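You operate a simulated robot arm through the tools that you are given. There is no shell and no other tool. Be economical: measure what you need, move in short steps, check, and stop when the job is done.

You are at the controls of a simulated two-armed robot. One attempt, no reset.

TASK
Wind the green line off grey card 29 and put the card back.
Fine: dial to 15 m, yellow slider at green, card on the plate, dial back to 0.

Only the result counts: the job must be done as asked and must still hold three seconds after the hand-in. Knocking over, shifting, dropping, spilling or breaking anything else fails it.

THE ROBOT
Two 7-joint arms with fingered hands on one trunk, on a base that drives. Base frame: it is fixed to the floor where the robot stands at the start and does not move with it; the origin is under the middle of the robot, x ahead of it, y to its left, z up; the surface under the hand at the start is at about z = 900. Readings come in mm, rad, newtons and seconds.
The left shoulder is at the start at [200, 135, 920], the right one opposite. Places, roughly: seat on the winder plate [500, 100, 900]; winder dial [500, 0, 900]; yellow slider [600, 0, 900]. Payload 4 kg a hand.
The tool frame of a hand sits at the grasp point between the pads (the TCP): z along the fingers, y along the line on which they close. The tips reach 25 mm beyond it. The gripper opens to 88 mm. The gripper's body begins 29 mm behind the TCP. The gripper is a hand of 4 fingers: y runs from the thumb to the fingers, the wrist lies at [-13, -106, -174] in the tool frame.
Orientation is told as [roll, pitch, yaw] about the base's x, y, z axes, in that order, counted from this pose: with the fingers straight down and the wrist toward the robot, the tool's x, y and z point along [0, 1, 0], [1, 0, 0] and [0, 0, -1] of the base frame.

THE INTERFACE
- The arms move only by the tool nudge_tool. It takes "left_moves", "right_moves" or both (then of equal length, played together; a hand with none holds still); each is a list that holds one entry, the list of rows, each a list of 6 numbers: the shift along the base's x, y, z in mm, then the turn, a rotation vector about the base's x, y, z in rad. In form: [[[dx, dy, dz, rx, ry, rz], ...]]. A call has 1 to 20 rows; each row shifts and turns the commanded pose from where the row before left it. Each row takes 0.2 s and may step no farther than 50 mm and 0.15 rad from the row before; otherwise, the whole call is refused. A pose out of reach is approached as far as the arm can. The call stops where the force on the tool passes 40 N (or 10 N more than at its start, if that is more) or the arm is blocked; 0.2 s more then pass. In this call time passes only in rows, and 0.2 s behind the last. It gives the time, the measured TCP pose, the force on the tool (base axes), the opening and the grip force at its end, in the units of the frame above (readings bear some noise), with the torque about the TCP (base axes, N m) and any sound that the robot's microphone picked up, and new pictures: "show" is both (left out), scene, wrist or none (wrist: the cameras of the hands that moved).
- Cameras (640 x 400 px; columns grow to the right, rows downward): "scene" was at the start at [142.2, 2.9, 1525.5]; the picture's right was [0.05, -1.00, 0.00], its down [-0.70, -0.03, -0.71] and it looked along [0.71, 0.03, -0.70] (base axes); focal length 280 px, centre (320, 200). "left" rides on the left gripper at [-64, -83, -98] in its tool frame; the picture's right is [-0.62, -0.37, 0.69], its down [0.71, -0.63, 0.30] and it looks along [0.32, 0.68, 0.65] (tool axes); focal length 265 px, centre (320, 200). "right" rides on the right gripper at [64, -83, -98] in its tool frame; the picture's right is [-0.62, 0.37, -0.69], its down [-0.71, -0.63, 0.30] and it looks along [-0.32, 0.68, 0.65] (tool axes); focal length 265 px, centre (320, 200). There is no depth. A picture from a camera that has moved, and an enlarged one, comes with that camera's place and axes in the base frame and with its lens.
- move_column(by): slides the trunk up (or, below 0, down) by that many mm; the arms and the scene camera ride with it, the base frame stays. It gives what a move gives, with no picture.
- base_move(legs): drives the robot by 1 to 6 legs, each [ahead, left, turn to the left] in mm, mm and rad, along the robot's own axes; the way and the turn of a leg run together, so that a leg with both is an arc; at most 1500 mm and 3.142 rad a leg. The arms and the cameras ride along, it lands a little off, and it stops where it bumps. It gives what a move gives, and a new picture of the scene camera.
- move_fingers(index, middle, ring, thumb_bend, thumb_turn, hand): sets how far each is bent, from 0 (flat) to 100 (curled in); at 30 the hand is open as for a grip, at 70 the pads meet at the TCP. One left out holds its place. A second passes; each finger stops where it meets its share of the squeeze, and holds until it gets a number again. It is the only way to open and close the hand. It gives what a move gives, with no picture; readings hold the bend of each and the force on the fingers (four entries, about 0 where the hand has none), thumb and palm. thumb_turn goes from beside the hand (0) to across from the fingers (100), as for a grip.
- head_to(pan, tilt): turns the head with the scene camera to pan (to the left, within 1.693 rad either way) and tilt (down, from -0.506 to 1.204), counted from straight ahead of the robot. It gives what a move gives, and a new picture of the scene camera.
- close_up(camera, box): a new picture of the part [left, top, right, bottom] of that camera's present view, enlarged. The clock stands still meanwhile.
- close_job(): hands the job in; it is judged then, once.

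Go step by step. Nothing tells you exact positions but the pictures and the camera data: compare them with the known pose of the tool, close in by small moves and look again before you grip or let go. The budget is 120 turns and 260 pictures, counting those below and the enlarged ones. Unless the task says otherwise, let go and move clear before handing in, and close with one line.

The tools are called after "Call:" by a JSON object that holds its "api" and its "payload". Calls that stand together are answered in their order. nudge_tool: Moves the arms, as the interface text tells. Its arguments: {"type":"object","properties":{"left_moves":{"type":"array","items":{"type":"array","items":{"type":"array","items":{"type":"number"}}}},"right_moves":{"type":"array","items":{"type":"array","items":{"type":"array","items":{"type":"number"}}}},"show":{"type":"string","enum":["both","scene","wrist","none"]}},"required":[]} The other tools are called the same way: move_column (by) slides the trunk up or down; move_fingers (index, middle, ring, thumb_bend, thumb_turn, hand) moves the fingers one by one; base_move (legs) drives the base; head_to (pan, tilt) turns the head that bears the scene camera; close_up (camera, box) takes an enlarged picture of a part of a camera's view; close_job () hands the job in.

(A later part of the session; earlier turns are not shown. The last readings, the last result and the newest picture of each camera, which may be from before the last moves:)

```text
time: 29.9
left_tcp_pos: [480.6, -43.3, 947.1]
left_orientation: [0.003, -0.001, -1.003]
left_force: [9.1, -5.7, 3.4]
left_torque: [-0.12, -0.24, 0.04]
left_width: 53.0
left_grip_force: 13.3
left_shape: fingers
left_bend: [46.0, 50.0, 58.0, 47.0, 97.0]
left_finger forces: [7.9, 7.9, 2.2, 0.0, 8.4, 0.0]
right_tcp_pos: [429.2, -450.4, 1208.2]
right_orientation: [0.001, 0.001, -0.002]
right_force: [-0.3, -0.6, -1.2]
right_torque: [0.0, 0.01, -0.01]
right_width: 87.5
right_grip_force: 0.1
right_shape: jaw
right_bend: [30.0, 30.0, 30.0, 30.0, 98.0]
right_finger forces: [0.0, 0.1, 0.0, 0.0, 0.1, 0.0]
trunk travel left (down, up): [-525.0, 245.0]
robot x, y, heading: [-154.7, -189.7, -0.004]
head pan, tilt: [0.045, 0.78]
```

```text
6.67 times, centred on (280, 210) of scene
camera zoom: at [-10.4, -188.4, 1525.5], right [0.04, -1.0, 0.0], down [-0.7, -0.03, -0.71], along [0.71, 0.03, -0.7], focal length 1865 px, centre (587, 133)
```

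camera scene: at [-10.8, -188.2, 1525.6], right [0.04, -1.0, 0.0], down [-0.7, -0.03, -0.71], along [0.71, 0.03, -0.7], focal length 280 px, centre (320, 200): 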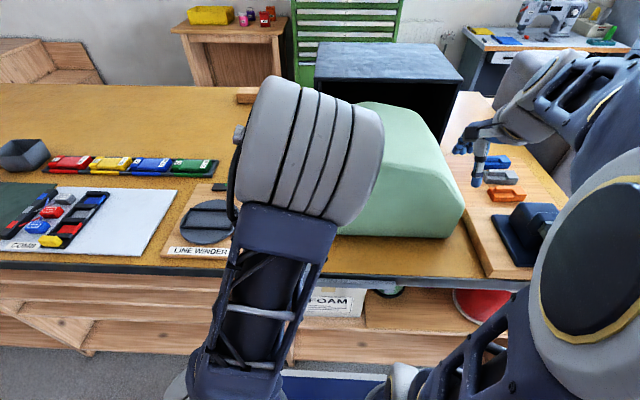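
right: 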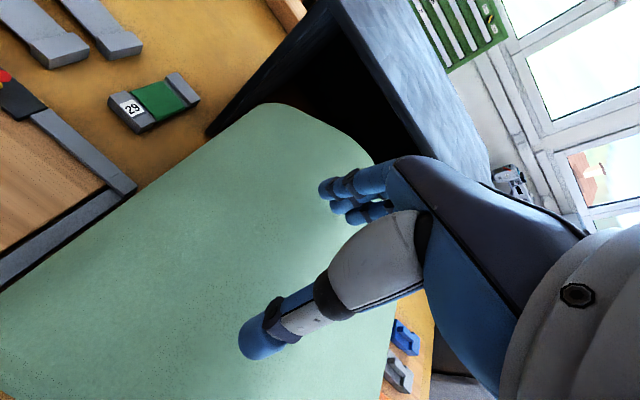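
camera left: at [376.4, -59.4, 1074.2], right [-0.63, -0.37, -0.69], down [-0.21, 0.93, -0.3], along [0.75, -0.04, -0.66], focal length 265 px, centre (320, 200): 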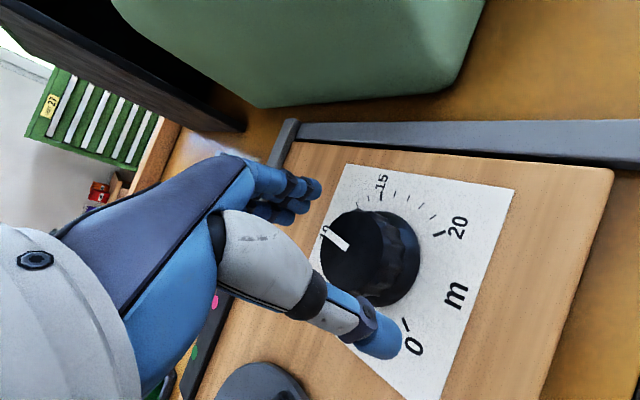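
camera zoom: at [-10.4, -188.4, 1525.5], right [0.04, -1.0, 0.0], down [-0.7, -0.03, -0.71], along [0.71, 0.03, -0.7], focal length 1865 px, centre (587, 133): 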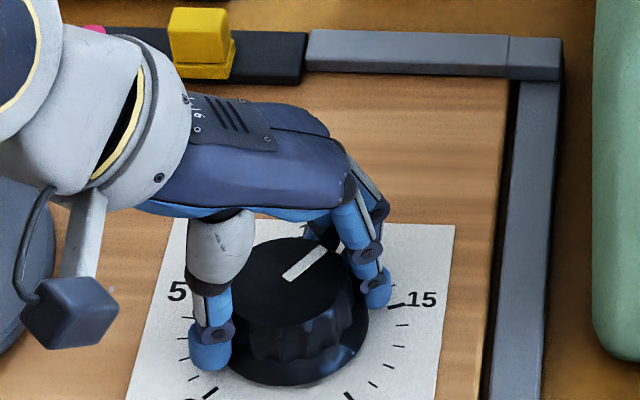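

Call:
{"api": "nudge_tool", "payload": {"left_moves": [[[0, 0, 0, 0, 0, -0.1], [0, 0, 0, 0, 0, -0.1], [0, 0, 0, 0, 0, -0.1], [0, 0, 0, 0, 0, -0.1], [0, 0, 0, 0, 0, -0.1], [0, 0, 0, 0, 0, -0.06]]], "show": "none"}}

Call:
{"api": "close_up", "payload": {"camera": "scene", "box": [240, 180, 320, 240]}}

Call:
{"api": "close_up", "payload": {"camera": "left", "box": [240, 130, 480, 380]}}

```text
time: 31.3
left_tcp_pos: [479.7, -44.2, 947.0]
left_orientation: [0.003, 0.0, -1.563]
left_force: [4.5, -9.8, 2.8]
left_torque: [-0.22, -0.1, 0.04]
left_width: 52.8
left_grip_force: 13.6
left_shape: fingers
left_bend: [46.0, 50.0, 58.0, 47.0, 96.0]
left_finger forces: [8.2, 8.1, 2.3, 0.1, 8.2, 0.0]
right_tcp_pos: [429.3, -450.1, 1207.7]
right_orientation: [-0.001, 0.001, -0.001]
right_force: [0.0, -0.1, 0.0]
right_torque: [0.0, 0.01, -0.01]
right_width: 87.5
right_grip_force: 0.0
right_shape: jaw
right_bend: [30.0, 30.0, 30.0, 30.0, 98.0]
right_finger forces: [0.1, 0.0, 0.1, 0.0, 0.1, 0.0]
trunk travel left (down, up): [-525.0, 245.0]
robot x, y, heading: [-155.7, -189.3, -0.003]
head pan, tilt: [0.045, 0.78]
```

```text
6.67 times, centred on (280, 210) of scene
camera zoom: at [-10.5, -188.5, 1525.5], right [0.04, -1.0, 0.0], down [-0.7, -0.03, -0.71], along [0.71, 0.03, -0.7], focal length 1865 px, centre (587, 133)
```

zoom: 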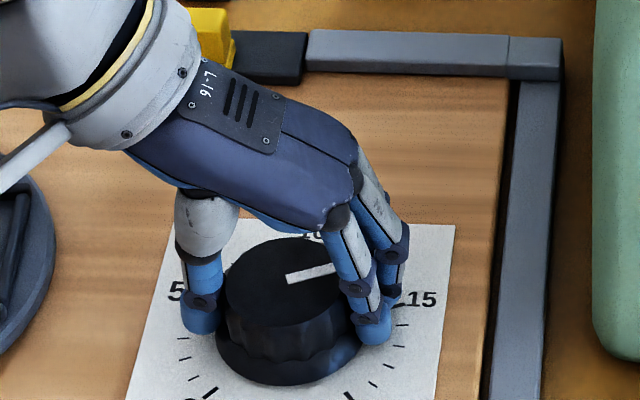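

```text
1.60 times, centred on (360, 255) of left
camera zoom: at [415.4, 37.1, 1044.5], right [-0.62, 0.36, -0.69], down [0.71, 0.64, -0.3], along [0.33, -0.68, -0.65], focal length 425 px, centre (256, 112)
```

zoom: 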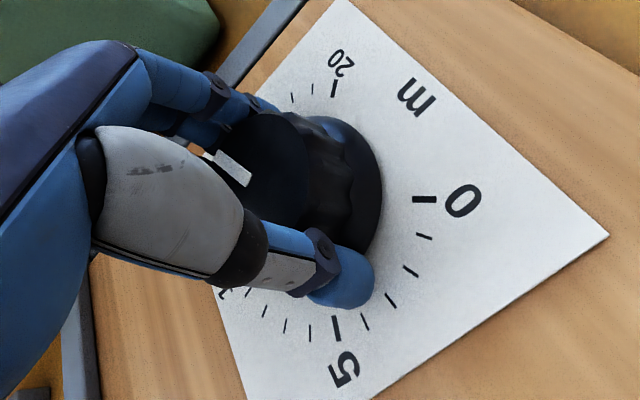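

The pointer looks close to 15. I'll release and lift to read it.

Call:
{"api": "move_fingers", "payload": {"hand": "left", "index": 30, "middle": 30, "ring": 30, "thumb_bend": 30}}

Call:
{"api": "nudge_tool", "payload": {"left_moves": [[[0, 0, 40, 0, 0, 0], [0, 45, 10, 0, 0, 0], [0, 45, 10, 0, 0, 0]]], "show": "none"}}

Call:
{"api": "close_up", "payload": {"camera": "scene", "box": [240, 180, 320, 240]}}

Call:
{"api": "close_up", "payload": {"camera": "left", "box": [240, 130, 560, 390]}}

```text
time: 32.3
left_tcp_pos: [481.6, -43.7, 946.9]
left_orientation: [0.004, -0.001, -1.56]
left_force: [-0.1, 0.7, -1.3]
left_torque: [0.03, -0.03, 0.0]
left_width: 84.4
left_grip_force: 0.2
left_shape: fingers
left_bend: [30.0, 30.0, 30.0, 30.0, 97.0]
left_finger forces: [0.0, 0.0, 0.0, 0.1, 0.1, 0.0]
right_tcp_pos: [429.4, -450.4, 1207.8]
right_orientation: [0.0, 0.001, -0.002]
right_force: [0.1, -1.1, 0.4]
right_torque: [0.03, -0.01, 0.02]
right_width: 87.6
right_grip_force: 0.1
right_shape: jaw
right_bend: [30.0, 30.0, 30.0, 30.0, 98.0]
right_finger forces: [0.0, 0.1, 0.0, 0.0, 0.1, 0.0]
trunk travel left (down, up): [-525.0, 245.0]
robot x, y, heading: [-154.4, -194.0, 0.002]
head pan, tilt: [0.045, 0.78]
```

```text
time: 33.1
left_tcp_pos: [480.4, 47.1, 1006.5]
left_orientation: [0.005, 0.0, -1.561]
left_force: [-0.3, -0.1, -0.3]
left_torque: [0.01, 0.01, 0.0]
left_width: 84.5
left_grip_force: 0.0
left_shape: fingers
left_bend: [30.0, 30.0, 30.0, 30.0, 97.0]
left_finger forces: [0.0, 0.0, 0.1, 0.0, 0.0, 0.0]
right_tcp_pos: [428.8, -450.6, 1208.1]
right_orientation: [0.0, 0.0, -0.003]
right_force: [-0.3, 0.3, 0.0]
right_torque: [0.02, 0.0, 0.01]
right_width: 87.7
right_grip_force: 0.0
right_shape: jaw
right_bend: [30.0, 30.0, 30.0, 30.0, 98.0]
right_finger forces: [0.0, 0.0, 0.1, 0.1, 0.0, 0.0]
trunk travel left (down, up): [-525.0, 245.0]
robot x, y, heading: [-151.2, -193.8, -0.003]
head pan, tilt: [0.045, 0.78]
```

```text
6.67 times, centred on (280, 210) of scene
camera zoom: at [-10.4, -188.4, 1525.5], right [0.04, -1.0, 0.0], down [-0.7, -0.03, -0.71], along [0.71, 0.03, -0.7], focal length 1865 px, centre (587, 133)
```

zoom: 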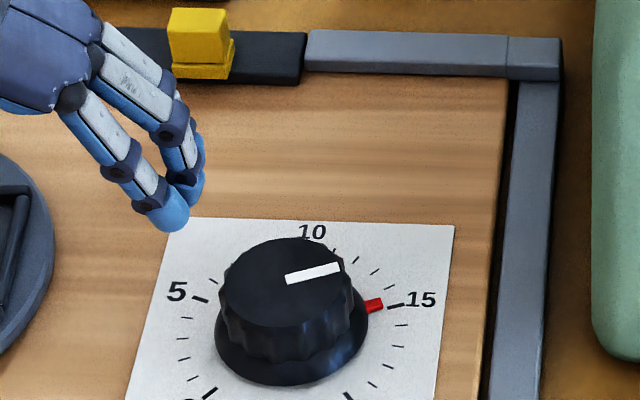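

```text
1.54 times, centred on (400, 260) of left
camera zoom: at [415.3, 127.8, 1104.1], right [-0.62, 0.36, -0.7], down [0.71, 0.64, -0.3], along [0.33, -0.68, -0.65], focal length 408 px, centre (197, 108)
```

zoom: 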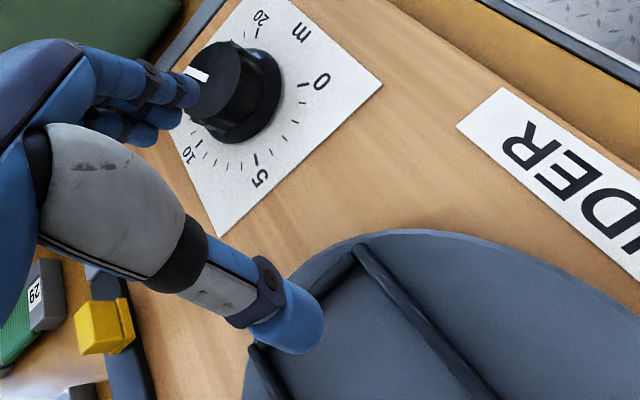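

The dial reads 15 within about 0.1 m. Next I'll go above the slider, keeping yaw -90° so I can grip it along its travel.

Call:
{"api": "nudge_tool", "payload": {"left_moves": [[[30, -4, 30, 0, 0, 0], [48, -7, 0, 0, 0, 0], [48, -7, 0, 0, 0, 0], [45, -7, 0, 0, 0, 0]]]}}

Call:
{"api": "close_up", "payload": {"camera": "scene", "box": [190, 140, 320, 240]}}

Call:
{"api": "close_up", "payload": {"camera": "left", "box": [240, 130, 560, 390]}}

```text
time: 34.1
left_tcp_pos: [650.5, 23.1, 1037.1]
left_orientation: [0.003, -0.001, -1.56]
left_force: [-0.3, 0.7, 0.4]
left_torque: [-0.02, -0.01, 0.05]
left_width: 84.6
left_grip_force: 0.1
left_shape: fingers
left_bend: [30.0, 30.0, 30.0, 30.0, 97.0]
left_finger forces: [0.0, 0.1, 0.0, 0.1, 0.0, 0.0]
right_tcp_pos: [428.3, -449.7, 1208.2]
right_orientation: [0.0, 0.001, -0.003]
right_force: [0.0, -0.3, -1.2]
right_torque: [0.0, 0.0, -0.01]
right_width: 87.4
right_grip_force: 0.0
right_shape: jaw
right_bend: [30.0, 30.0, 30.0, 30.0, 98.0]
right_finger forces: [0.1, 0.0, 0.0, 0.1, 0.1, 0.0]
trunk travel left (down, up): [-525.0, 245.0]
robot x, y, heading: [-155.9, -185.3, -0.004]
head pan, tilt: [0.045, 0.78]
camera scene: at [-11.0, -187.7, 1525.6], right [0.04, -1.0, 0.0], down [-0.7, -0.03, -0.71], along [0.71, 0.03, -0.7], focal length 280 px, centre (320, 200)
camera left: at [585.1, 104.0, 1134.9], right [-0.62, 0.36, -0.69], down [0.71, 0.64, -0.3], along [0.33, -0.68, -0.65], focal length 265 px, centre (320, 200)
```

scene: 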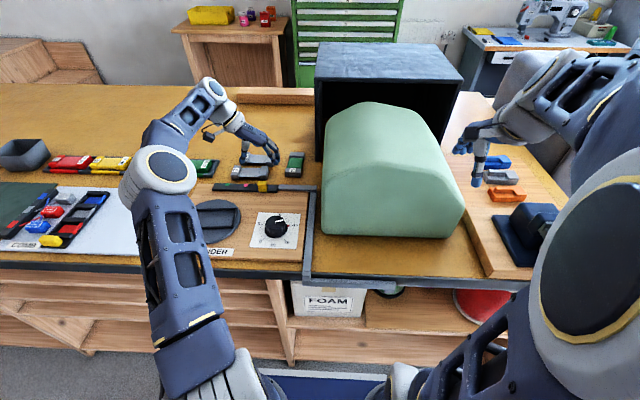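
left: 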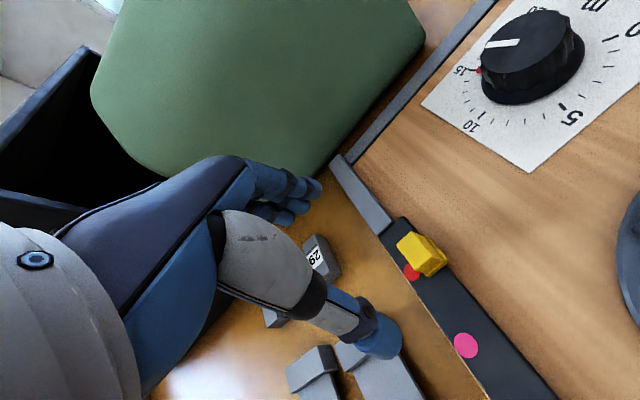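

```text
4.00 times, centred on (255, 190) of scene
camera zoom: at [-11.0, -187.7, 1525.6], right [0.04, -1.0, 0.0], down [-0.7, -0.03, -0.71], along [0.71, 0.03, -0.7], focal length 1119 px, centre (580, 240)
```

zoom: 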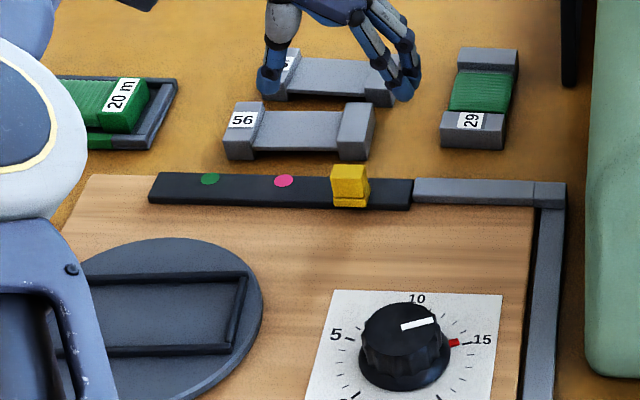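

```text
1.54 times, centred on (400, 260) of left
camera zoom: at [585.1, 104.0, 1134.9], right [-0.62, 0.36, -0.69], down [0.71, 0.64, -0.3], along [0.33, -0.68, -0.65], focal length 408 px, centre (197, 108)
```

zoom: 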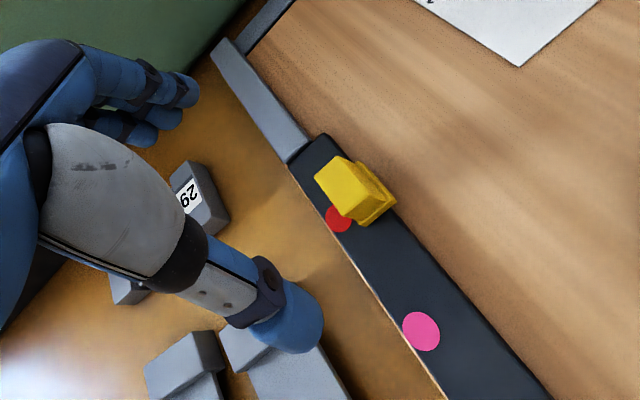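

Call:
{"api": "nudge_tool", "payload": {"left_moves": [[[-14, -4, -25, 0, 0, 0], [0, 0, -25, 0, 0, 0]]], "show": "none"}}

Call:
{"api": "close_up", "payload": {"camera": "scene", "box": [210, 160, 310, 220]}}

Call:
{"api": "close_up", "payload": {"camera": "left", "box": [240, 130, 560, 390]}}

```text
time: 34.7
left_tcp_pos: [637.3, 17.2, 987.2]
left_orientation: [0.004, 0.0, -1.561]
left_force: [0.1, 0.3, 0.1]
left_torque: [0.02, 0.0, -0.01]
left_width: 84.5
left_grip_force: 0.0
left_shape: fingers
left_bend: [30.0, 30.0, 30.0, 30.0, 97.0]
left_finger forces: [0.0, 0.0, 0.1, 0.0, 0.2, 0.0]
right_tcp_pos: [429.0, -449.6, 1208.6]
right_orientation: [-0.001, 0.002, -0.002]
right_force: [-0.1, 0.7, -0.5]
right_torque: [0.0, 0.03, -0.01]
right_width: 87.6
right_grip_force: 0.0
right_shape: jaw
right_bend: [30.0, 30.0, 30.0, 30.0, 98.0]
right_finger forces: [0.0, 0.0, 0.0, 0.0, 0.1, 0.0]
trunk travel left (down, up): [-525.0, 245.0]
robot x, y, heading: [-151.4, -192.6, -0.003]
head pan, tilt: [0.045, 0.78]
```

```text
6.40 times, centred on (260, 190) of scene
camera zoom: at [-10.6, -188.3, 1525.6], right [0.04, -1.0, 0.0], down [-0.7, -0.03, -0.71], along [0.71, 0.03, -0.7], focal length 1790 px, centre (704, 264)
```

zoom: 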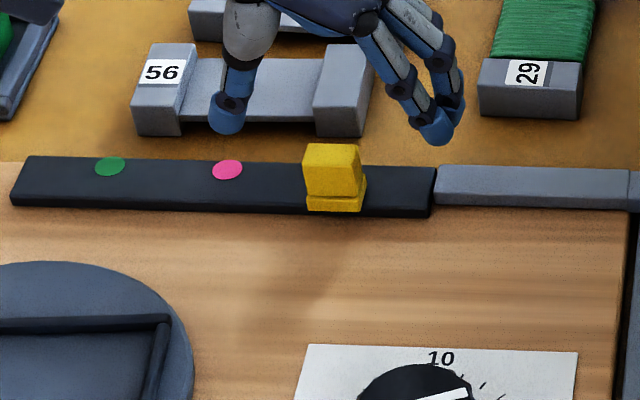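

```text
1.54 times, centred on (400, 260) of left
camera zoom: at [571.1, 98.8, 1084.3], right [-0.62, 0.36, -0.69], down [0.71, 0.64, -0.3], along [0.33, -0.68, -0.65], focal length 408 px, centre (197, 108)
```

zoom: 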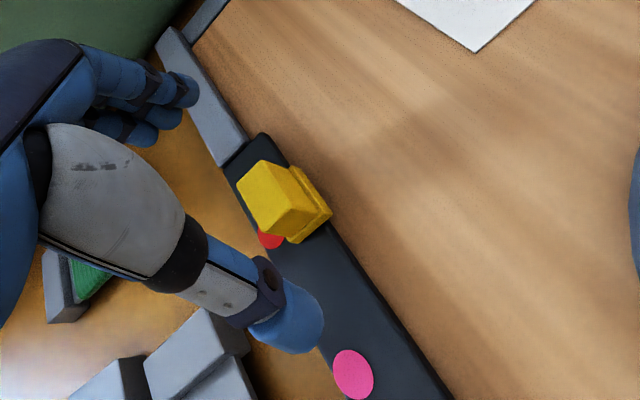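

Call:
{"api": "nudge_tool", "payload": {"left_moves": [[[-1, 2, -20, 0, 0, 0], [0, 0, -19, 0, 0, 0]]], "show": "none"}}

Call:
{"api": "close_up", "payload": {"camera": "scene", "box": [210, 160, 310, 220]}}

Call:
{"api": "close_up", "payload": {"camera": "left", "box": [240, 130, 560, 390]}}

```text
time: 35.3
left_tcp_pos: [636.6, 20.4, 948.9]
left_orientation: [0.003, 0.0, -1.56]
left_force: [-1.1, 0.9, 7.1]
left_torque: [-0.32, -0.01, -0.03]
left_width: 84.5
left_grip_force: 3.0
left_shape: fingers
left_bend: [30.0, 30.0, 30.0, 30.0, 97.0]
left_finger forces: [0.0, 6.6, 0.0, 0.0, 0.0, 0.1]
right_tcp_pos: [429.6, -450.5, 1208.3]
right_orientation: [0.001, -0.001, -0.005]
right_force: [0.1, 0.3, -0.3]
right_torque: [0.0, 0.02, 0.0]
right_width: 87.4
right_grip_force: 0.0
right_shape: jaw
right_bend: [30.0, 30.0, 30.0, 30.0, 98.0]
right_finger forces: [0.1, 0.0, 0.0, 0.0, 0.0, 0.1]
trunk travel left (down, up): [-525.0, 245.0]
robot x, y, heading: [-153.1, -189.5, 0.002]
head pan, tilt: [0.045, 0.78]
```

```text
6.40 times, centred on (260, 190) of scene
camera zoom: at [-10.7, -188.2, 1525.7], right [0.04, -1.0, 0.0], down [-0.7, -0.03, -0.71], along [0.71, 0.03, -0.7], focal length 1790 px, centre (704, 264)
```

zoom: 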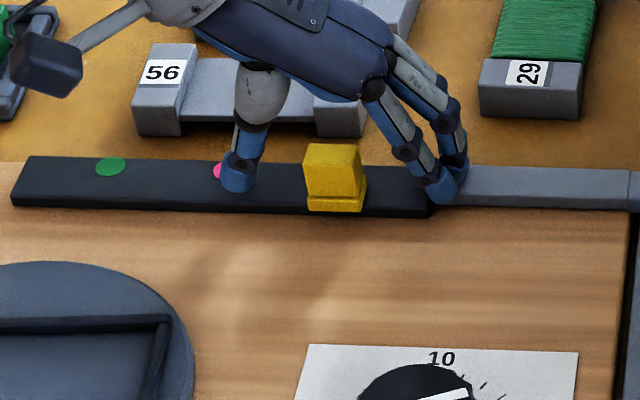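

```text
1.54 times, centred on (400, 260) of left
camera zoom: at [570.7, 100.7, 1046.5], right [-0.62, 0.36, -0.7], down [0.71, 0.64, -0.3], along [0.34, -0.68, -0.65], focal length 408 px, centre (197, 108)
```

zoom: 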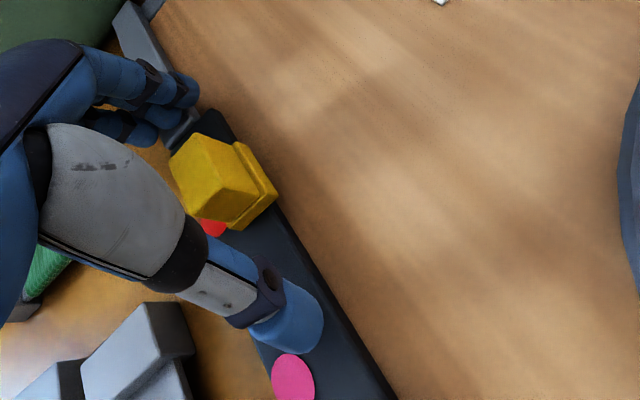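

The middle finger touches the grey bar, so I'll rise 4 mm and grip the slider gently.

Call:
{"api": "nudge_tool", "payload": {"left_moves": [[[-1, 0, 4, 0, 0, 0]]], "show": "none"}}

Call:
{"api": "move_fingers", "payload": {"hand": "left", "index": 62, "middle": 62, "ring": 62, "thumb_bend": 62}}

Call:
{"api": "close_up", "payload": {"camera": "scene", "box": [210, 160, 310, 220]}}

Call:
{"api": "close_up", "payload": {"camera": "left", "box": [240, 130, 560, 390]}}

```text
time: 35.7
left_tcp_pos: [635.0, 20.1, 952.4]
left_orientation: [0.001, 0.0, -1.562]
left_force: [0.4, 0.5, -0.8]
left_torque: [0.0, 0.02, 0.01]
left_width: 84.1
left_grip_force: 0.0
left_shape: fingers
left_bend: [30.0, 30.0, 30.0, 30.0, 97.0]
left_finger forces: [0.0, 0.0, 0.0, 0.0, 0.0, 0.1]
right_tcp_pos: [429.3, -450.5, 1207.5]
right_orientation: [0.0, 0.0, -0.002]
right_force: [0.9, 0.4, 0.1]
right_torque: [0.02, -0.05, -0.01]
right_width: 87.7
right_grip_force: 0.1
right_shape: jaw
right_bend: [30.0, 30.0, 30.0, 30.0, 98.0]
right_finger forces: [0.0, 0.0, 0.0, 0.1, 0.1, 0.0]
trunk travel left (down, up): [-525.0, 245.0]
robot x, y, heading: [-151.6, -190.7, -0.007]
head pan, tilt: [0.045, 0.78]
```

```text
time: 36.7
left_tcp_pos: [634.6, 19.5, 953.4]
left_orientation: [0.003, 0.001, -1.561]
left_force: [-0.8, 0.6, -0.5]
left_torque: [0.02, 0.02, 0.05]
left_width: 21.0
left_grip_force: 2.0
left_shape: fingers
left_bend: [61.0, 61.0, 62.0, 59.0, 97.0]
left_finger forces: [0.7, 0.7, 0.0, 0.1, 2.4, 0.0]
right_tcp_pos: [429.7, -449.1, 1208.3]
right_orientation: [0.0, -0.001, -0.002]
right_force: [0.3, 0.1, -0.4]
right_torque: [-0.03, 0.02, 0.01]
right_width: 87.3
right_grip_force: 0.1
right_shape: jaw
right_bend: [30.0, 30.0, 30.0, 30.0, 98.0]
right_finger forces: [0.0, 0.1, 0.1, 0.0, 0.0, 0.0]
trunk travel left (down, up): [-525.0, 245.0]
robot x, y, heading: [-154.7, -192.0, -0.0]
head pan, tilt: [0.045, 0.78]
```

```text
6.40 times, centred on (260, 190) of scene
camera zoom: at [-10.5, -188.1, 1525.5], right [0.04, -1.0, 0.0], down [-0.7, -0.03, -0.71], along [0.71, 0.03, -0.7], focal length 1790 px, centre (704, 264)
```

zoom: 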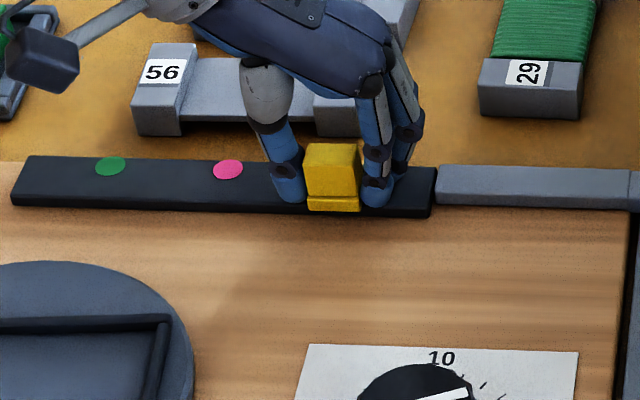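

```text
1.54 times, centred on (400, 260) of left
camera zoom: at [569.6, 100.9, 1049.7], right [-0.62, 0.36, -0.69], down [0.71, 0.64, -0.3], along [0.33, -0.68, -0.65], focal length 408 px, centre (197, 108)
```

zoom: 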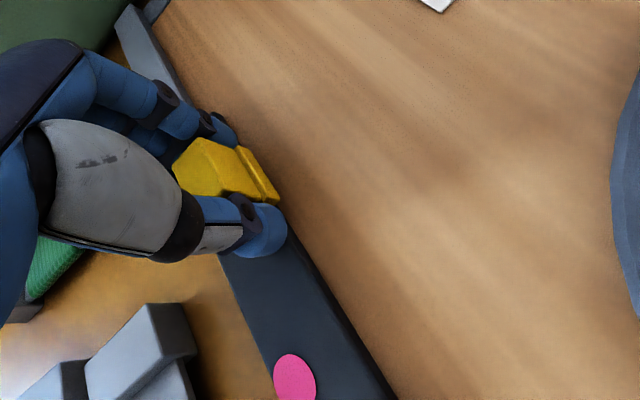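

Call:
{"api": "nudge_tool", "payload": {"left_moves": [[[0, 20, 0, 0, 0, 0], [0, 25, 0, 0, 0, 0], [0, 25, 0, 0, 0, 0], [0, 25, 0, 0, 0, 0], [0, 15, 0, 0, 0, 0]]], "show": "none"}}

Call:
{"api": "close_up", "payload": {"camera": "scene", "box": [210, 160, 310, 220]}}

Call:
{"api": "close_up", "payload": {"camera": "left", "box": [240, 130, 560, 390]}}

```text
time: 37.9
left_tcp_pos: [635.1, 130.4, 950.4]
left_orientation: [0.004, 0.002, -1.559]
left_force: [0.4, 0.4, 2.8]
left_torque: [-0.01, 0.0, 0.01]
left_width: 20.6
left_grip_force: 2.4
left_shape: fingers
left_bend: [60.0, 61.0, 62.0, 59.0, 97.0]
left_finger forces: [0.9, 1.7, 0.1, 0.0, 2.7, 0.0]
right_tcp_pos: [429.4, -451.1, 1208.7]
right_orientation: [0.001, 0.0, -0.002]
right_force: [0.1, 0.0, -0.1]
right_torque: [0.01, 0.04, -0.01]
right_width: 87.6
right_grip_force: 0.2
right_shape: jaw
right_bend: [30.0, 30.0, 30.0, 30.0, 98.0]
right_finger forces: [0.0, 0.0, 0.0, 0.0, 0.0, 0.0]
trunk travel left (down, up): [-525.0, 245.0]
robot x, y, heading: [-148.4, -190.6, -0.002]
head pan, tilt: [0.045, 0.78]
```

```text
6.40 times, centred on (260, 190) of scene
camera zoom: at [-10.6, -188.2, 1525.6], right [0.04, -1.0, 0.0], down [-0.7, -0.03, -0.71], along [0.71, 0.03, -0.7], focal length 1790 px, centre (704, 264)
```

zoom: 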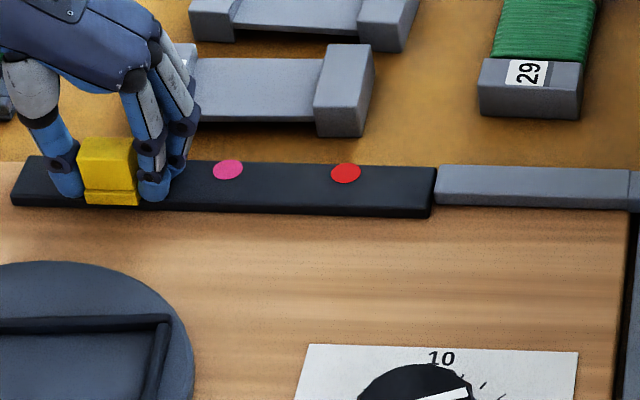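

```text
1.54 times, centred on (400, 260) of left
camera zoom: at [570.5, 211.7, 1048.3], right [-0.62, 0.36, -0.69], down [0.71, 0.64, -0.3], along [0.33, -0.68, -0.65], focal length 408 px, centre (197, 108)
```

zoom: 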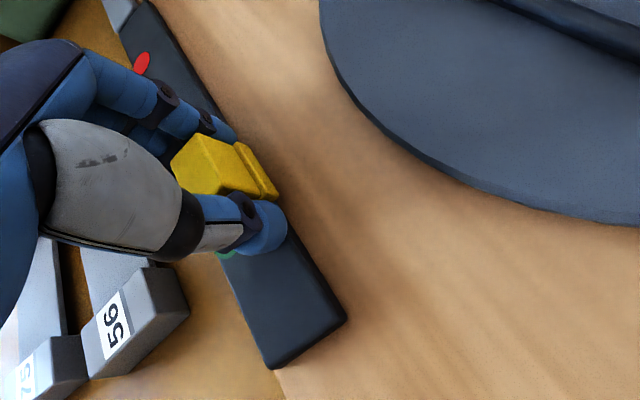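

Call:
{"api": "nudge_tool", "payload": {"left_moves": [[[0, 8, 0, 0, 0, 0]]], "show": "none"}}

Call:
{"api": "move_fingers", "payload": {"hand": "left", "index": 30, "middle": 30, "ring": 30, "thumb_bend": 30}}

Call:
{"api": "nudge_tool", "payload": {"left_moves": [[[0, 0, 45, 0, 0, 0], [0, 0, 45, 0, 0, 0]]], "show": "none"}}

Call:
{"api": "close_up", "payload": {"camera": "scene", "box": [200, 160, 290, 220]}}

Call:
{"api": "close_up", "payload": {"camera": "left", "box": [340, 180, 500, 320]}}

```text
time: 38.3
left_tcp_pos: [636.0, 137.9, 950.4]
left_orientation: [0.002, 0.002, -1.559]
left_force: [-0.6, 1.6, 0.2]
left_torque: [0.01, 0.0, -0.01]
left_width: 21.0
left_grip_force: 2.4
left_shape: fingers
left_bend: [61.0, 61.0, 62.0, 59.0, 97.0]
left_finger forces: [0.9, 0.7, 0.1, 0.0, 2.7, 0.1]
right_tcp_pos: [429.6, -450.7, 1207.5]
right_orientation: [-0.001, 0.0, -0.003]
right_force: [0.2, 0.8, 0.2]
right_torque: [0.0, -0.01, -0.01]
right_width: 87.6
right_grip_force: 0.0
right_shape: jaw
right_bend: [30.0, 30.0, 30.0, 30.0, 98.0]
right_finger forces: [0.1, 0.0, 0.0, 0.1, 0.0, 0.0]
trunk travel left (down, up): [-525.0, 245.0]
robot x, y, heading: [-154.0, -193.2, -0.003]
head pan, tilt: [0.045, 0.78]
```

```text
time: 39.3
left_tcp_pos: [636.6, 137.9, 951.8]
left_orientation: [0.004, -0.001, -1.561]
left_force: [-0.5, -1.0, 0.4]
left_torque: [0.0, -0.01, -0.02]
left_width: 84.6
left_grip_force: 0.0
left_shape: fingers
left_bend: [30.0, 30.0, 30.0, 30.0, 97.0]
left_finger forces: [0.0, 0.0, 0.0, 0.0, 0.0, 0.0]
right_tcp_pos: [428.5, -449.7, 1208.7]
right_orientation: [0.001, -0.001, -0.001]
right_force: [0.2, -0.6, -0.6]
right_torque: [0.01, 0.01, -0.02]
right_width: 87.7
right_grip_force: 0.1
right_shape: jaw
right_bend: [30.0, 30.0, 30.0, 30.0, 98.0]
right_finger forces: [0.0, 0.1, 0.0, 0.1, 0.1, 0.0]
trunk travel left (down, up): [-525.0, 245.0]
robot x, y, heading: [-149.3, -194.2, -0.001]
head pan, tilt: [0.045, 0.78]
```

```text
time: 39.9
left_tcp_pos: [634.8, 136.8, 1040.6]
left_orientation: [0.002, 0.001, -1.558]
left_force: [-0.3, 0.3, 0.9]
left_torque: [-0.02, -0.01, -0.01]
left_width: 84.4
left_grip_force: 0.2
left_shape: fingers
left_bend: [30.0, 30.0, 30.0, 30.0, 97.0]
left_finger forces: [0.1, 0.0, 0.0, 0.0, 0.0, 0.1]
right_tcp_pos: [428.6, -449.3, 1208.2]
right_orientation: [0.0, 0.0, -0.002]
right_force: [-1.1, 0.4, -0.1]
right_torque: [0.0, -0.04, -0.02]
right_width: 87.8
right_grip_force: 0.1
right_shape: jaw
right_bend: [30.0, 30.0, 30.0, 30.0, 98.0]
right_finger forces: [0.1, 0.0, 0.1, 0.1, 0.1, 0.0]
trunk travel left (down, up): [-525.0, 245.0]
robot x, y, heading: [-153.2, -191.0, 0.002]
head pan, tilt: [0.045, 0.78]
```

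```text
6.67 times, centred on (245, 190) of scene
camera zoom: at [-10.8, -187.7, 1525.5], right [0.04, -1.0, 0.0], down [-0.7, -0.03, -0.71], along [0.71, 0.03, -0.7], focal length 1865 px, centre (820, 267)
```

zoom: 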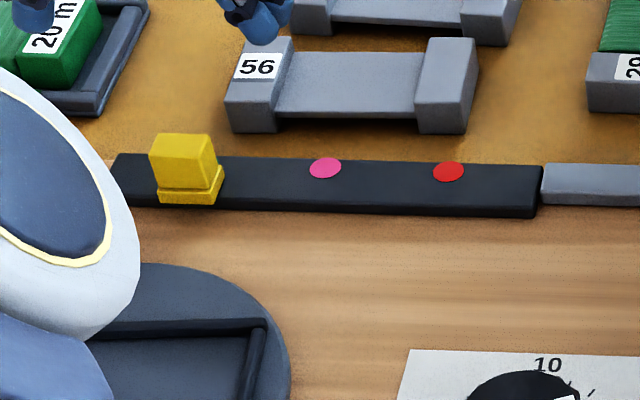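

```text
2.86 times, centred on (420, 250) of left
camera zoom: at [569.0, 217.6, 1138.1], right [-0.62, 0.36, -0.69], down [0.71, 0.64, -0.3], along [0.33, -0.68, -0.65], focal length 758 px, centre (34, 57)
```

zoom: 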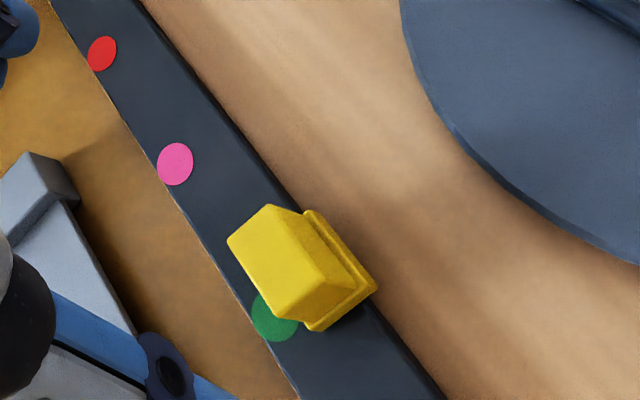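

The slider is on green to within a millimetre or two. Next I'll go above card 29.

Call:
{"api": "nudge_tool", "payload": {"left_moves": [[[25, -40, 10, 0, 0, 0], [25, -40, 10, 0, 0, 0], [25, -40, 0, 0, 0, 0], [25, -40, 0, 0, 0, 0], [30, -40, 0, 0, 0, 0]]]}}

Call:
{"api": "close_up", "payload": {"camera": "left", "box": [240, 130, 560, 390]}}

Call:
{"api": "close_up", "payload": {"camera": "scene", "box": [180, 140, 330, 250]}}

```text
time: 41.1
left_tcp_pos: [690.4, -49.1, 1066.2]
left_orientation: [0.003, 0.003, -1.56]
left_force: [0.2, -0.7, -0.2]
left_torque: [-0.03, -0.02, 0.0]
left_width: 84.9
left_grip_force: 0.1
left_shape: fingers
left_bend: [30.0, 30.0, 30.0, 30.0, 97.0]
left_finger forces: [0.1, 0.0, 0.0, 0.0, 0.1, 0.0]
left hand out of reach, approached as far as the arm can: row 1, 2, 3, 4, 5
right_tcp_pos: [429.9, -450.9, 1207.5]
right_orientation: [0.0, 0.0, 0.0]
right_force: [0.3, -0.9, -0.1]
right_torque: [0.02, 0.01, -0.01]
right_width: 87.4
right_grip_force: 0.0
right_shape: jaw
right_bend: [30.0, 30.0, 30.0, 30.0, 98.0]
right_finger forces: [0.0, 0.0, 0.0, 0.1, 0.0, 0.0]
trunk travel left (down, up): [-525.0, 245.0]
robot x, y, heading: [-155.0, -189.6, -0.004]
head pan, tilt: [0.045, 0.78]
camera scene: at [-10.2, -188.1, 1525.5], right [0.04, -1.0, 0.0], down [-0.7, -0.03, -0.71], along [0.71, 0.03, -0.7], focal length 280 px, centre (320, 200)
camera left: at [624.4, 31.2, 1163.0], right [-0.62, 0.36, -0.69], down [0.71, 0.64, -0.3], along [0.33, -0.68, -0.65], focal length 265 px, centre (320, 200)
```

scene: 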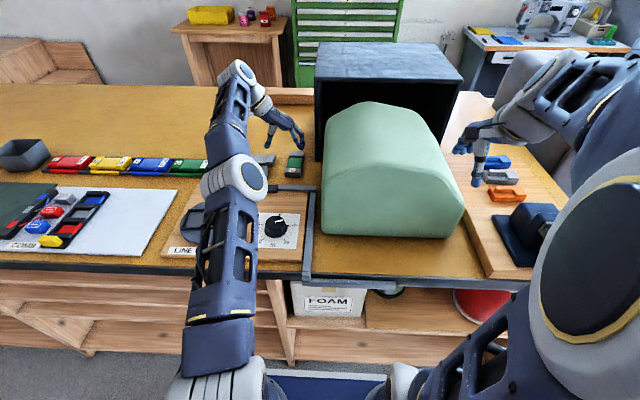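
left: 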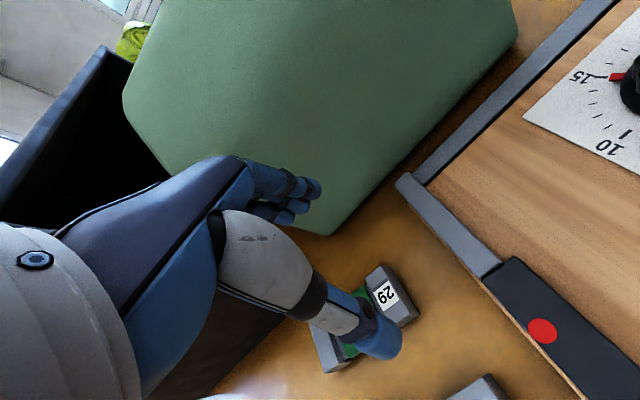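

```text
1.54 times, centred on (400, 260) of left
camera zoom: at [624.4, 31.2, 1163.0], right [-0.62, 0.36, -0.69], down [0.71, 0.64, -0.3], along [0.33, -0.68, -0.65], focal length 408 px, centre (197, 108)
```

zoom: 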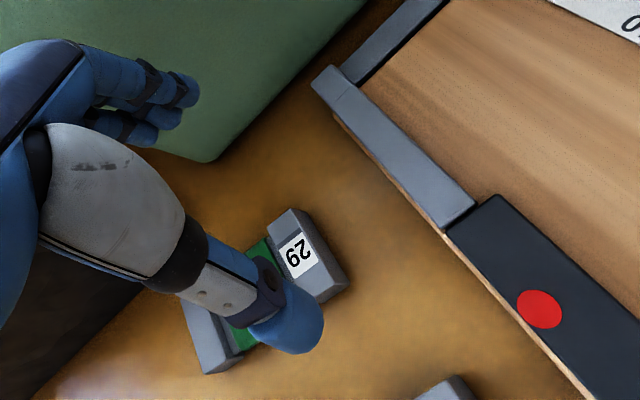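

```text
3.64 times, centred on (255, 195) of scene
camera zoom: at [-10.2, -188.1, 1525.5], right [0.04, -1.0, 0.0], down [-0.7, -0.03, -0.71], along [0.71, 0.03, -0.7], focal length 1017 px, centre (556, 218)
```

zoom: 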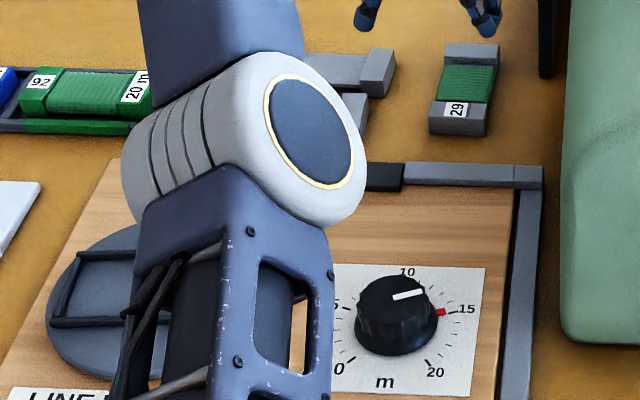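

The card is out of reach from here, so I'll drive 85 mm forward. The ground there is known clear.

Call:
{"api": "base_move", "payload": {"legs": [[85, 0, 0]]}}

Call:
{"api": "close_up", "payload": {"camera": "left", "box": [240, 130, 560, 390]}}

```text
time: 42.2
left_tcp_pos: [775.4, -52.5, 1065.2]
left_orientation: [0.003, 0.001, -1.562]
left_force: [0.3, 0.7, -0.1]
left_torque: [0.0, 0.01, -0.01]
left_width: 84.6
left_grip_force: 0.1
left_shape: fingers
left_bend: [30.0, 30.0, 30.0, 30.0, 97.0]
left_finger forces: [0.0, 0.0, 0.0, 0.0, 0.0, 0.1]
right_tcp_pos: [514.6, -452.4, 1207.4]
right_orientation: [0.002, 0.0, -0.005]
right_force: [-0.5, 0.7, 0.4]
right_torque: [-0.04, -0.03, -0.02]
right_width: 87.5
right_grip_force: 0.0
right_shape: jaw
right_bend: [30.0, 30.0, 30.0, 30.0, 98.0]
right_finger forces: [0.0, 0.0, 0.0, 0.1, 0.1, 0.1]
trunk travel left (down, up): [-525.0, 245.0]
robot x, y, heading: [-64.3, -191.9, -0.008]
head pan, tilt: [0.045, 0.78]
camera scene: at [75.9, -188.8, 1525.5], right [0.04, -1.0, 0.0], down [-0.7, -0.03, -0.71], along [0.71, 0.03, -0.7], focal length 280 px, centre (320, 200)
```

scene: 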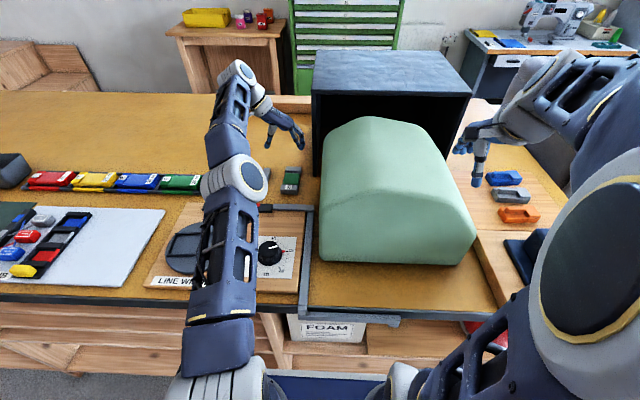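

```text
1.54 times, centred on (400, 260) of left
camera zoom: at [711.2, 28.9, 1163.1], right [-0.62, 0.36, -0.69], down [0.71, 0.64, -0.3], along [0.33, -0.68, -0.65], focal length 408 px, centre (197, 108)
```

zoom: 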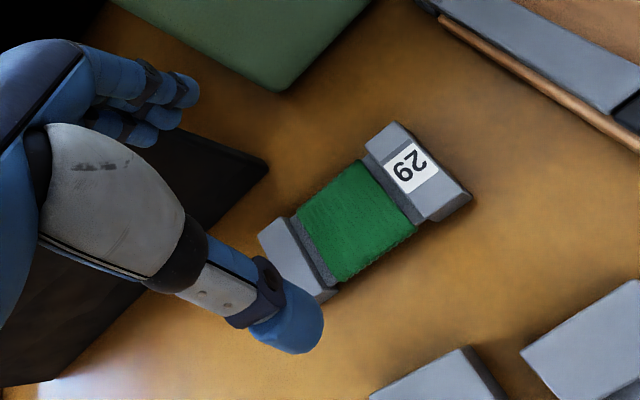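

The card is at x 724–834, y -88…-33, centre (779,-60.5), 54 mm wide, with its top near z=920. I'll align and descend partway.

Call:
{"api": "nudge_tool", "payload": {"left_moves": [[[0, -4, -40, 0, 0, 0], [0, -4, -40, 0, 0, 0]]], "show": "none"}}

Call:
{"api": "close_up", "payload": {"camera": "left", "box": [240, 130, 560, 390]}}

Call:
{"api": "close_up", "payload": {"camera": "scene", "box": [240, 130, 330, 210]}}

```text
time: 42.8
left_tcp_pos: [788.4, -56.8, 987.8]
left_orientation: [0.001, 0.002, -1.564]
left_force: [0.2, -0.2, -0.3]
left_torque: [0.01, -0.01, 0.04]
left_width: 84.7
left_grip_force: 0.1
left_shape: fingers
left_bend: [30.0, 30.0, 30.0, 30.0, 97.0]
left_finger forces: [0.0, 0.1, 0.0, 0.2, 0.0, 0.0]
left hand out of reach, approached as far as the arm can: row 1, 2
right_tcp_pos: [514.5, -451.3, 1208.7]
right_orientation: [0.001, -0.001, -0.005]
right_force: [-0.3, 0.0, -0.2]
right_torque: [0.0, -0.01, 0.0]
right_width: 87.7
right_grip_force: 0.1
right_shape: jaw
right_bend: [30.0, 30.0, 30.0, 30.0, 98.0]
right_finger forces: [0.0, 0.0, 0.1, 0.0, 0.0, 0.1]
trunk travel left (down, up): [-525.0, 245.0]
robot x, y, heading: [-69.5, -195.1, -0.008]
head pan, tilt: [0.045, 0.78]
```

```text
1.54 times, centred on (400, 260) of left
camera zoom: at [724.4, 24.7, 1085.6], right [-0.62, 0.36, -0.69], down [0.71, 0.64, -0.3], along [0.33, -0.68, -0.65], focal length 408 px, centre (197, 108)
```

zoom: 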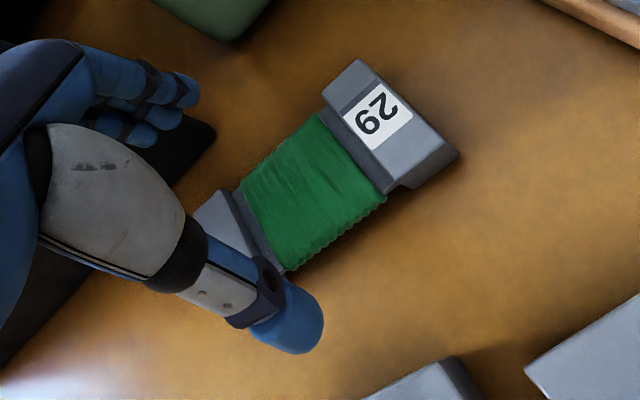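

```text
5.00 times, centred on (285, 170) of scene
camera zoom: at [75.7, -188.8, 1525.6], right [0.04, -1.0, 0.0], down [-0.7, -0.03, -0.71], along [0.71, 0.03, -0.7], focal length 1399 px, centre (495, 350)
```

zoom: 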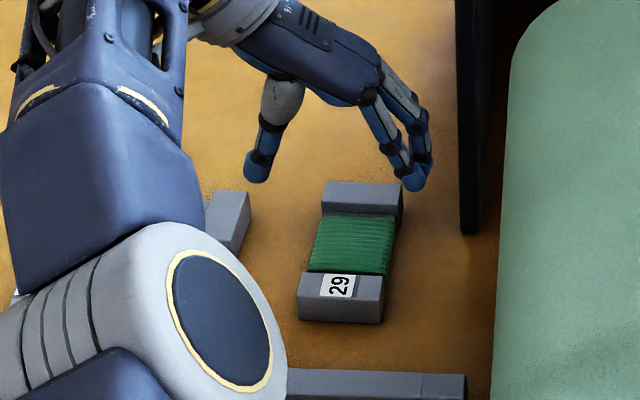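

The commanded pose still runs ahead of the real one, so I'll pull it back to the card centre.

Call:
{"api": "nudge_tool", "payload": {"left_moves": [[[-40, 6, 4, 0, 0, 0], [-35, 6, 0, 0, 0, 0]]], "show": "none"}}

Call:
{"api": "close_up", "payload": {"camera": "left", "box": [240, 130, 560, 390]}}

```text
time: 43.4
left_tcp_pos: [783.8, -36.2, 1000.2]
left_orientation: [0.0, 0.0, -1.563]
left_force: [0.1, 1.0, -0.2]
left_torque: [0.0, 0.01, -0.02]
left_width: 84.6
left_grip_force: 0.0
left_shape: fingers
left_bend: [30.0, 30.0, 30.0, 30.0, 97.0]
left_finger forces: [0.1, 0.0, 0.0, 0.0, 0.0, 0.0]
left hand out of reach, approached as far as the arm can: row 1, 2
right_tcp_pos: [515.3, -451.6, 1208.1]
right_orientation: [-0.001, 0.001, -0.005]
right_force: [-0.6, -0.1, 0.0]
right_torque: [0.04, 0.0, -0.03]
right_width: 87.6
right_grip_force: 0.0
right_shape: jaw
right_bend: [30.0, 30.0, 30.0, 30.0, 98.0]
right_finger forces: [0.0, 0.0, 0.0, 0.0, 0.0, 0.0]
trunk travel left (down, up): [-525.0, 245.0]
robot x, y, heading: [-67.2, -188.8, -0.009]
head pan, tilt: [0.045, 0.78]
```

```text
1.54 times, centred on (400, 260) of left
camera zoom: at [719.1, 45.7, 1097.8], right [-0.62, 0.36, -0.69], down [0.71, 0.64, -0.3], along [0.33, -0.68, -0.65], focal length 408 px, centre (197, 108)
```

zoom: 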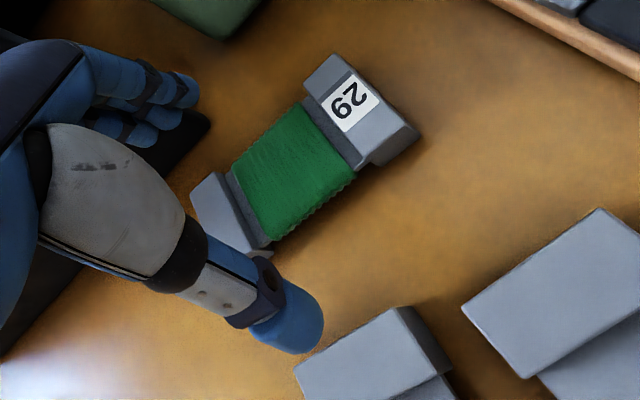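

Call:
{"api": "nudge_tool", "payload": {"left_moves": [[[-40, 0, 0, 0, 0, 0]]], "show": "none"}}

```text
time: 43.8
left_tcp_pos: [782.7, -30.1, 1004.5]
left_orientation: [0.001, 0.0, -1.564]
left_force: [-0.2, 0.1, -0.5]
left_torque: [-0.01, 0.0, 0.04]
left_width: 84.5
left_grip_force: 0.2
left_shape: fingers
left_bend: [30.0, 30.0, 30.0, 30.0, 97.0]
left_finger forces: [0.0, 0.0, 0.0, 0.0, 0.1, 0.1]
left hand out of reach, approached as far as the arm can: row 1
right_tcp_pos: [514.2, -451.5, 1209.0]
right_orientation: [-0.001, -0.001, -0.004]
right_force: [-0.3, 0.0, -0.3]
right_torque: [-0.01, 0.03, 0.0]
right_width: 87.8
right_grip_force: 0.1
right_shape: jaw
right_bend: [30.0, 30.0, 30.0, 30.0, 98.0]
right_finger forces: [0.0, 0.0, 0.0, 0.0, 0.0, 0.0]
trunk travel left (down, up): [-525.0, 245.0]
robot x, y, heading: [-64.8, -191.6, -0.007]
head pan, tilt: [0.045, 0.78]
```

Call:
{"api": "nudge_tool", "payload": {"left_moves": [[[-30, 0, 0, 0, 0, 0], [-30, 0, 0, 0, 0, 0], [-30, 0, 0, 0, 0, 0]]], "show": "none"}}

```text
time: 44.6
left_tcp_pos: [776.4, -15.7, 1018.2]
left_orientation: [0.003, -0.002, -1.564]
left_force: [0.2, 0.6, 0.3]
left_torque: [0.0, -0.01, 0.0]
left_width: 84.2
left_grip_force: 0.1
left_shape: fingers
left_bend: [30.0, 30.0, 30.0, 30.0, 97.0]
left_finger forces: [0.0, 0.0, 0.0, 0.0, 0.1, 0.1]
left hand out of reach, approached as far as the arm can: row 1, 2, 3
right_tcp_pos: [515.4, -452.1, 1207.1]
right_orientation: [0.0, 0.0, -0.007]
right_force: [0.5, 0.0, -0.2]
right_torque: [-0.02, 0.0, 0.04]
right_width: 87.5
right_grip_force: 0.1
right_shape: jaw
right_bend: [30.0, 30.0, 30.0, 30.0, 98.0]
right_finger forces: [0.0, 0.0, 0.0, 0.0, 0.0, 0.0]
trunk travel left (down, up): [-525.0, 245.0]
robot x, y, heading: [-67.0, -192.8, -0.008]
head pan, tilt: [0.045, 0.78]
```

Call:
{"api": "nudge_tool", "payload": {"left_moves": [[[-40, 0, 0, 0, 0, 0], [-40, 0, 0, 0, 0, 0], [-40, 0, 0, 0, 0, 0], [-40, 0, 0, 0, 0, 0], [-40, 0, 0, 0, 0, 0]]], "show": "none"}}

```text
time: 45.8
left_tcp_pos: [761.5, 19.4, 1046.6]
left_orientation: [0.003, 0.0, -1.562]
left_force: [-0.3, -0.2, 0.0]
left_torque: [0.03, 0.0, -0.01]
left_width: 84.6
left_grip_force: 0.1
left_shape: fingers
left_bend: [30.0, 30.0, 30.0, 30.0, 97.0]
left_finger forces: [0.0, 0.0, 0.1, 0.0, 0.0, 0.0]
left hand out of reach, approached as far as the arm can: row 1, 2, 3, 4, 5
right_tcp_pos: [514.8, -451.6, 1207.9]
right_orientation: [-0.001, 0.0, -0.007]
right_force: [-0.3, -0.6, 0.2]
right_torque: [-0.03, 0.01, 0.04]
right_width: 87.7
right_grip_force: 0.0
right_shape: jaw
right_bend: [30.0, 30.0, 30.0, 30.0, 98.0]
right_finger forces: [0.1, 0.0, 0.1, 0.1, 0.1, 0.0]
trunk travel left (down, up): [-525.0, 245.0]
robot x, y, heading: [-62.8, -190.4, -0.003]
head pan, tilt: [0.045, 0.78]
```

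The arm seems stuck at a joint limit with yaw -90° out here. I'll unwind the yaw and see whether it recovers.

Call:
{"api": "nudge_tool", "payload": {"left_moves": [[[0, 0, 0, 0, 0, 0.15], [0, 0, 0, 0, 0, 0.15], [0, 0, 0, 0, 0, 0.15], [0, 0, 0, 0, 0, 0.15], [0, 0, 0, 0, 0, 0.15], [0, 0, 0, 0, 0, 0.15]]], "show": "scene"}}

```text
time: 47.2
left_tcp_pos: [843.6, 46.9, 1068.6]
left_orientation: [0.002, 0.003, -0.66]
left_force: [-0.4, -0.1, -0.4]
left_torque: [0.01, -0.01, 0.01]
left_width: 84.6
left_grip_force: 0.0
left_shape: fingers
left_bend: [30.0, 30.0, 30.0, 30.0, 97.0]
left_finger forces: [0.0, 0.1, 0.0, 0.0, 0.1, 0.0]
left hand out of reach, approached as far as the arm can: row 1, 2, 3, 4, 5, 6
right_tcp_pos: [514.7, -452.1, 1208.8]
right_orientation: [0.001, 0.0, -0.003]
right_force: [-0.2, 0.2, -1.2]
right_torque: [0.01, 0.03, 0.0]
right_width: 87.7
right_grip_force: 0.0
right_shape: jaw
right_bend: [30.0, 30.0, 30.0, 30.0, 98.0]
right_finger forces: [0.0, 0.0, 0.1, 0.1, 0.1, 0.0]
trunk travel left (down, up): [-525.0, 245.0]
robot x, y, heading: [-67.9, -188.9, -0.008]
head pan, tilt: [0.045, 0.78]
camera scene: at [75.8, -188.8, 1525.5], right [0.04, -1.0, 0.0], down [-0.7, -0.03, -0.71], along [0.71, 0.03, -0.7], focal length 280 px, centre (320, 200)
```

scene: 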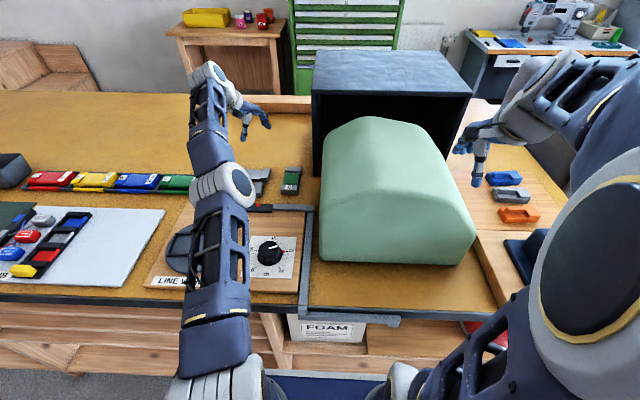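

Call:
{"api": "nudge_tool", "payload": {"left_moves": [[[-50, 0, 0, 0, 0, 0], [-50, 0, 0, 0, 0, 0], [-50, 0, 0, 0, 0, 0], [-50, 0, 0, 0, 0, 0]]], "show": "none"}}

```text
time: 48.2
left_tcp_pos: [811.5, 95.9, 1122.3]
left_orientation: [0.001, 0.002, -0.665]
left_force: [0.0, -0.2, -0.2]
left_torque: [-0.02, 0.0, -0.01]
left_width: 84.7
left_grip_force: 0.1
left_shape: fingers
left_bend: [30.0, 30.0, 30.0, 30.0, 97.0]
left_finger forces: [0.0, 0.1, 0.0, 0.0, 0.1, 0.0]
left hand out of reach, approached as far as the arm can: row 1, 2, 3, 4
right_tcp_pos: [514.8, -453.4, 1208.4]
right_orientation: [0.0, 0.0, -0.004]
right_force: [0.2, 0.7, -0.2]
right_torque: [0.03, 0.0, 0.01]
right_width: 87.6
right_grip_force: 0.1
right_shape: jaw
right_bend: [30.0, 30.0, 30.0, 30.0, 98.0]
right_finger forces: [0.0, 0.0, 0.0, 0.0, 0.1, 0.1]
trunk travel left (down, up): [-525.0, 245.0]
robot x, y, heading: [-68.1, -190.2, -0.008]
head pan, tilt: [0.045, 0.78]
```

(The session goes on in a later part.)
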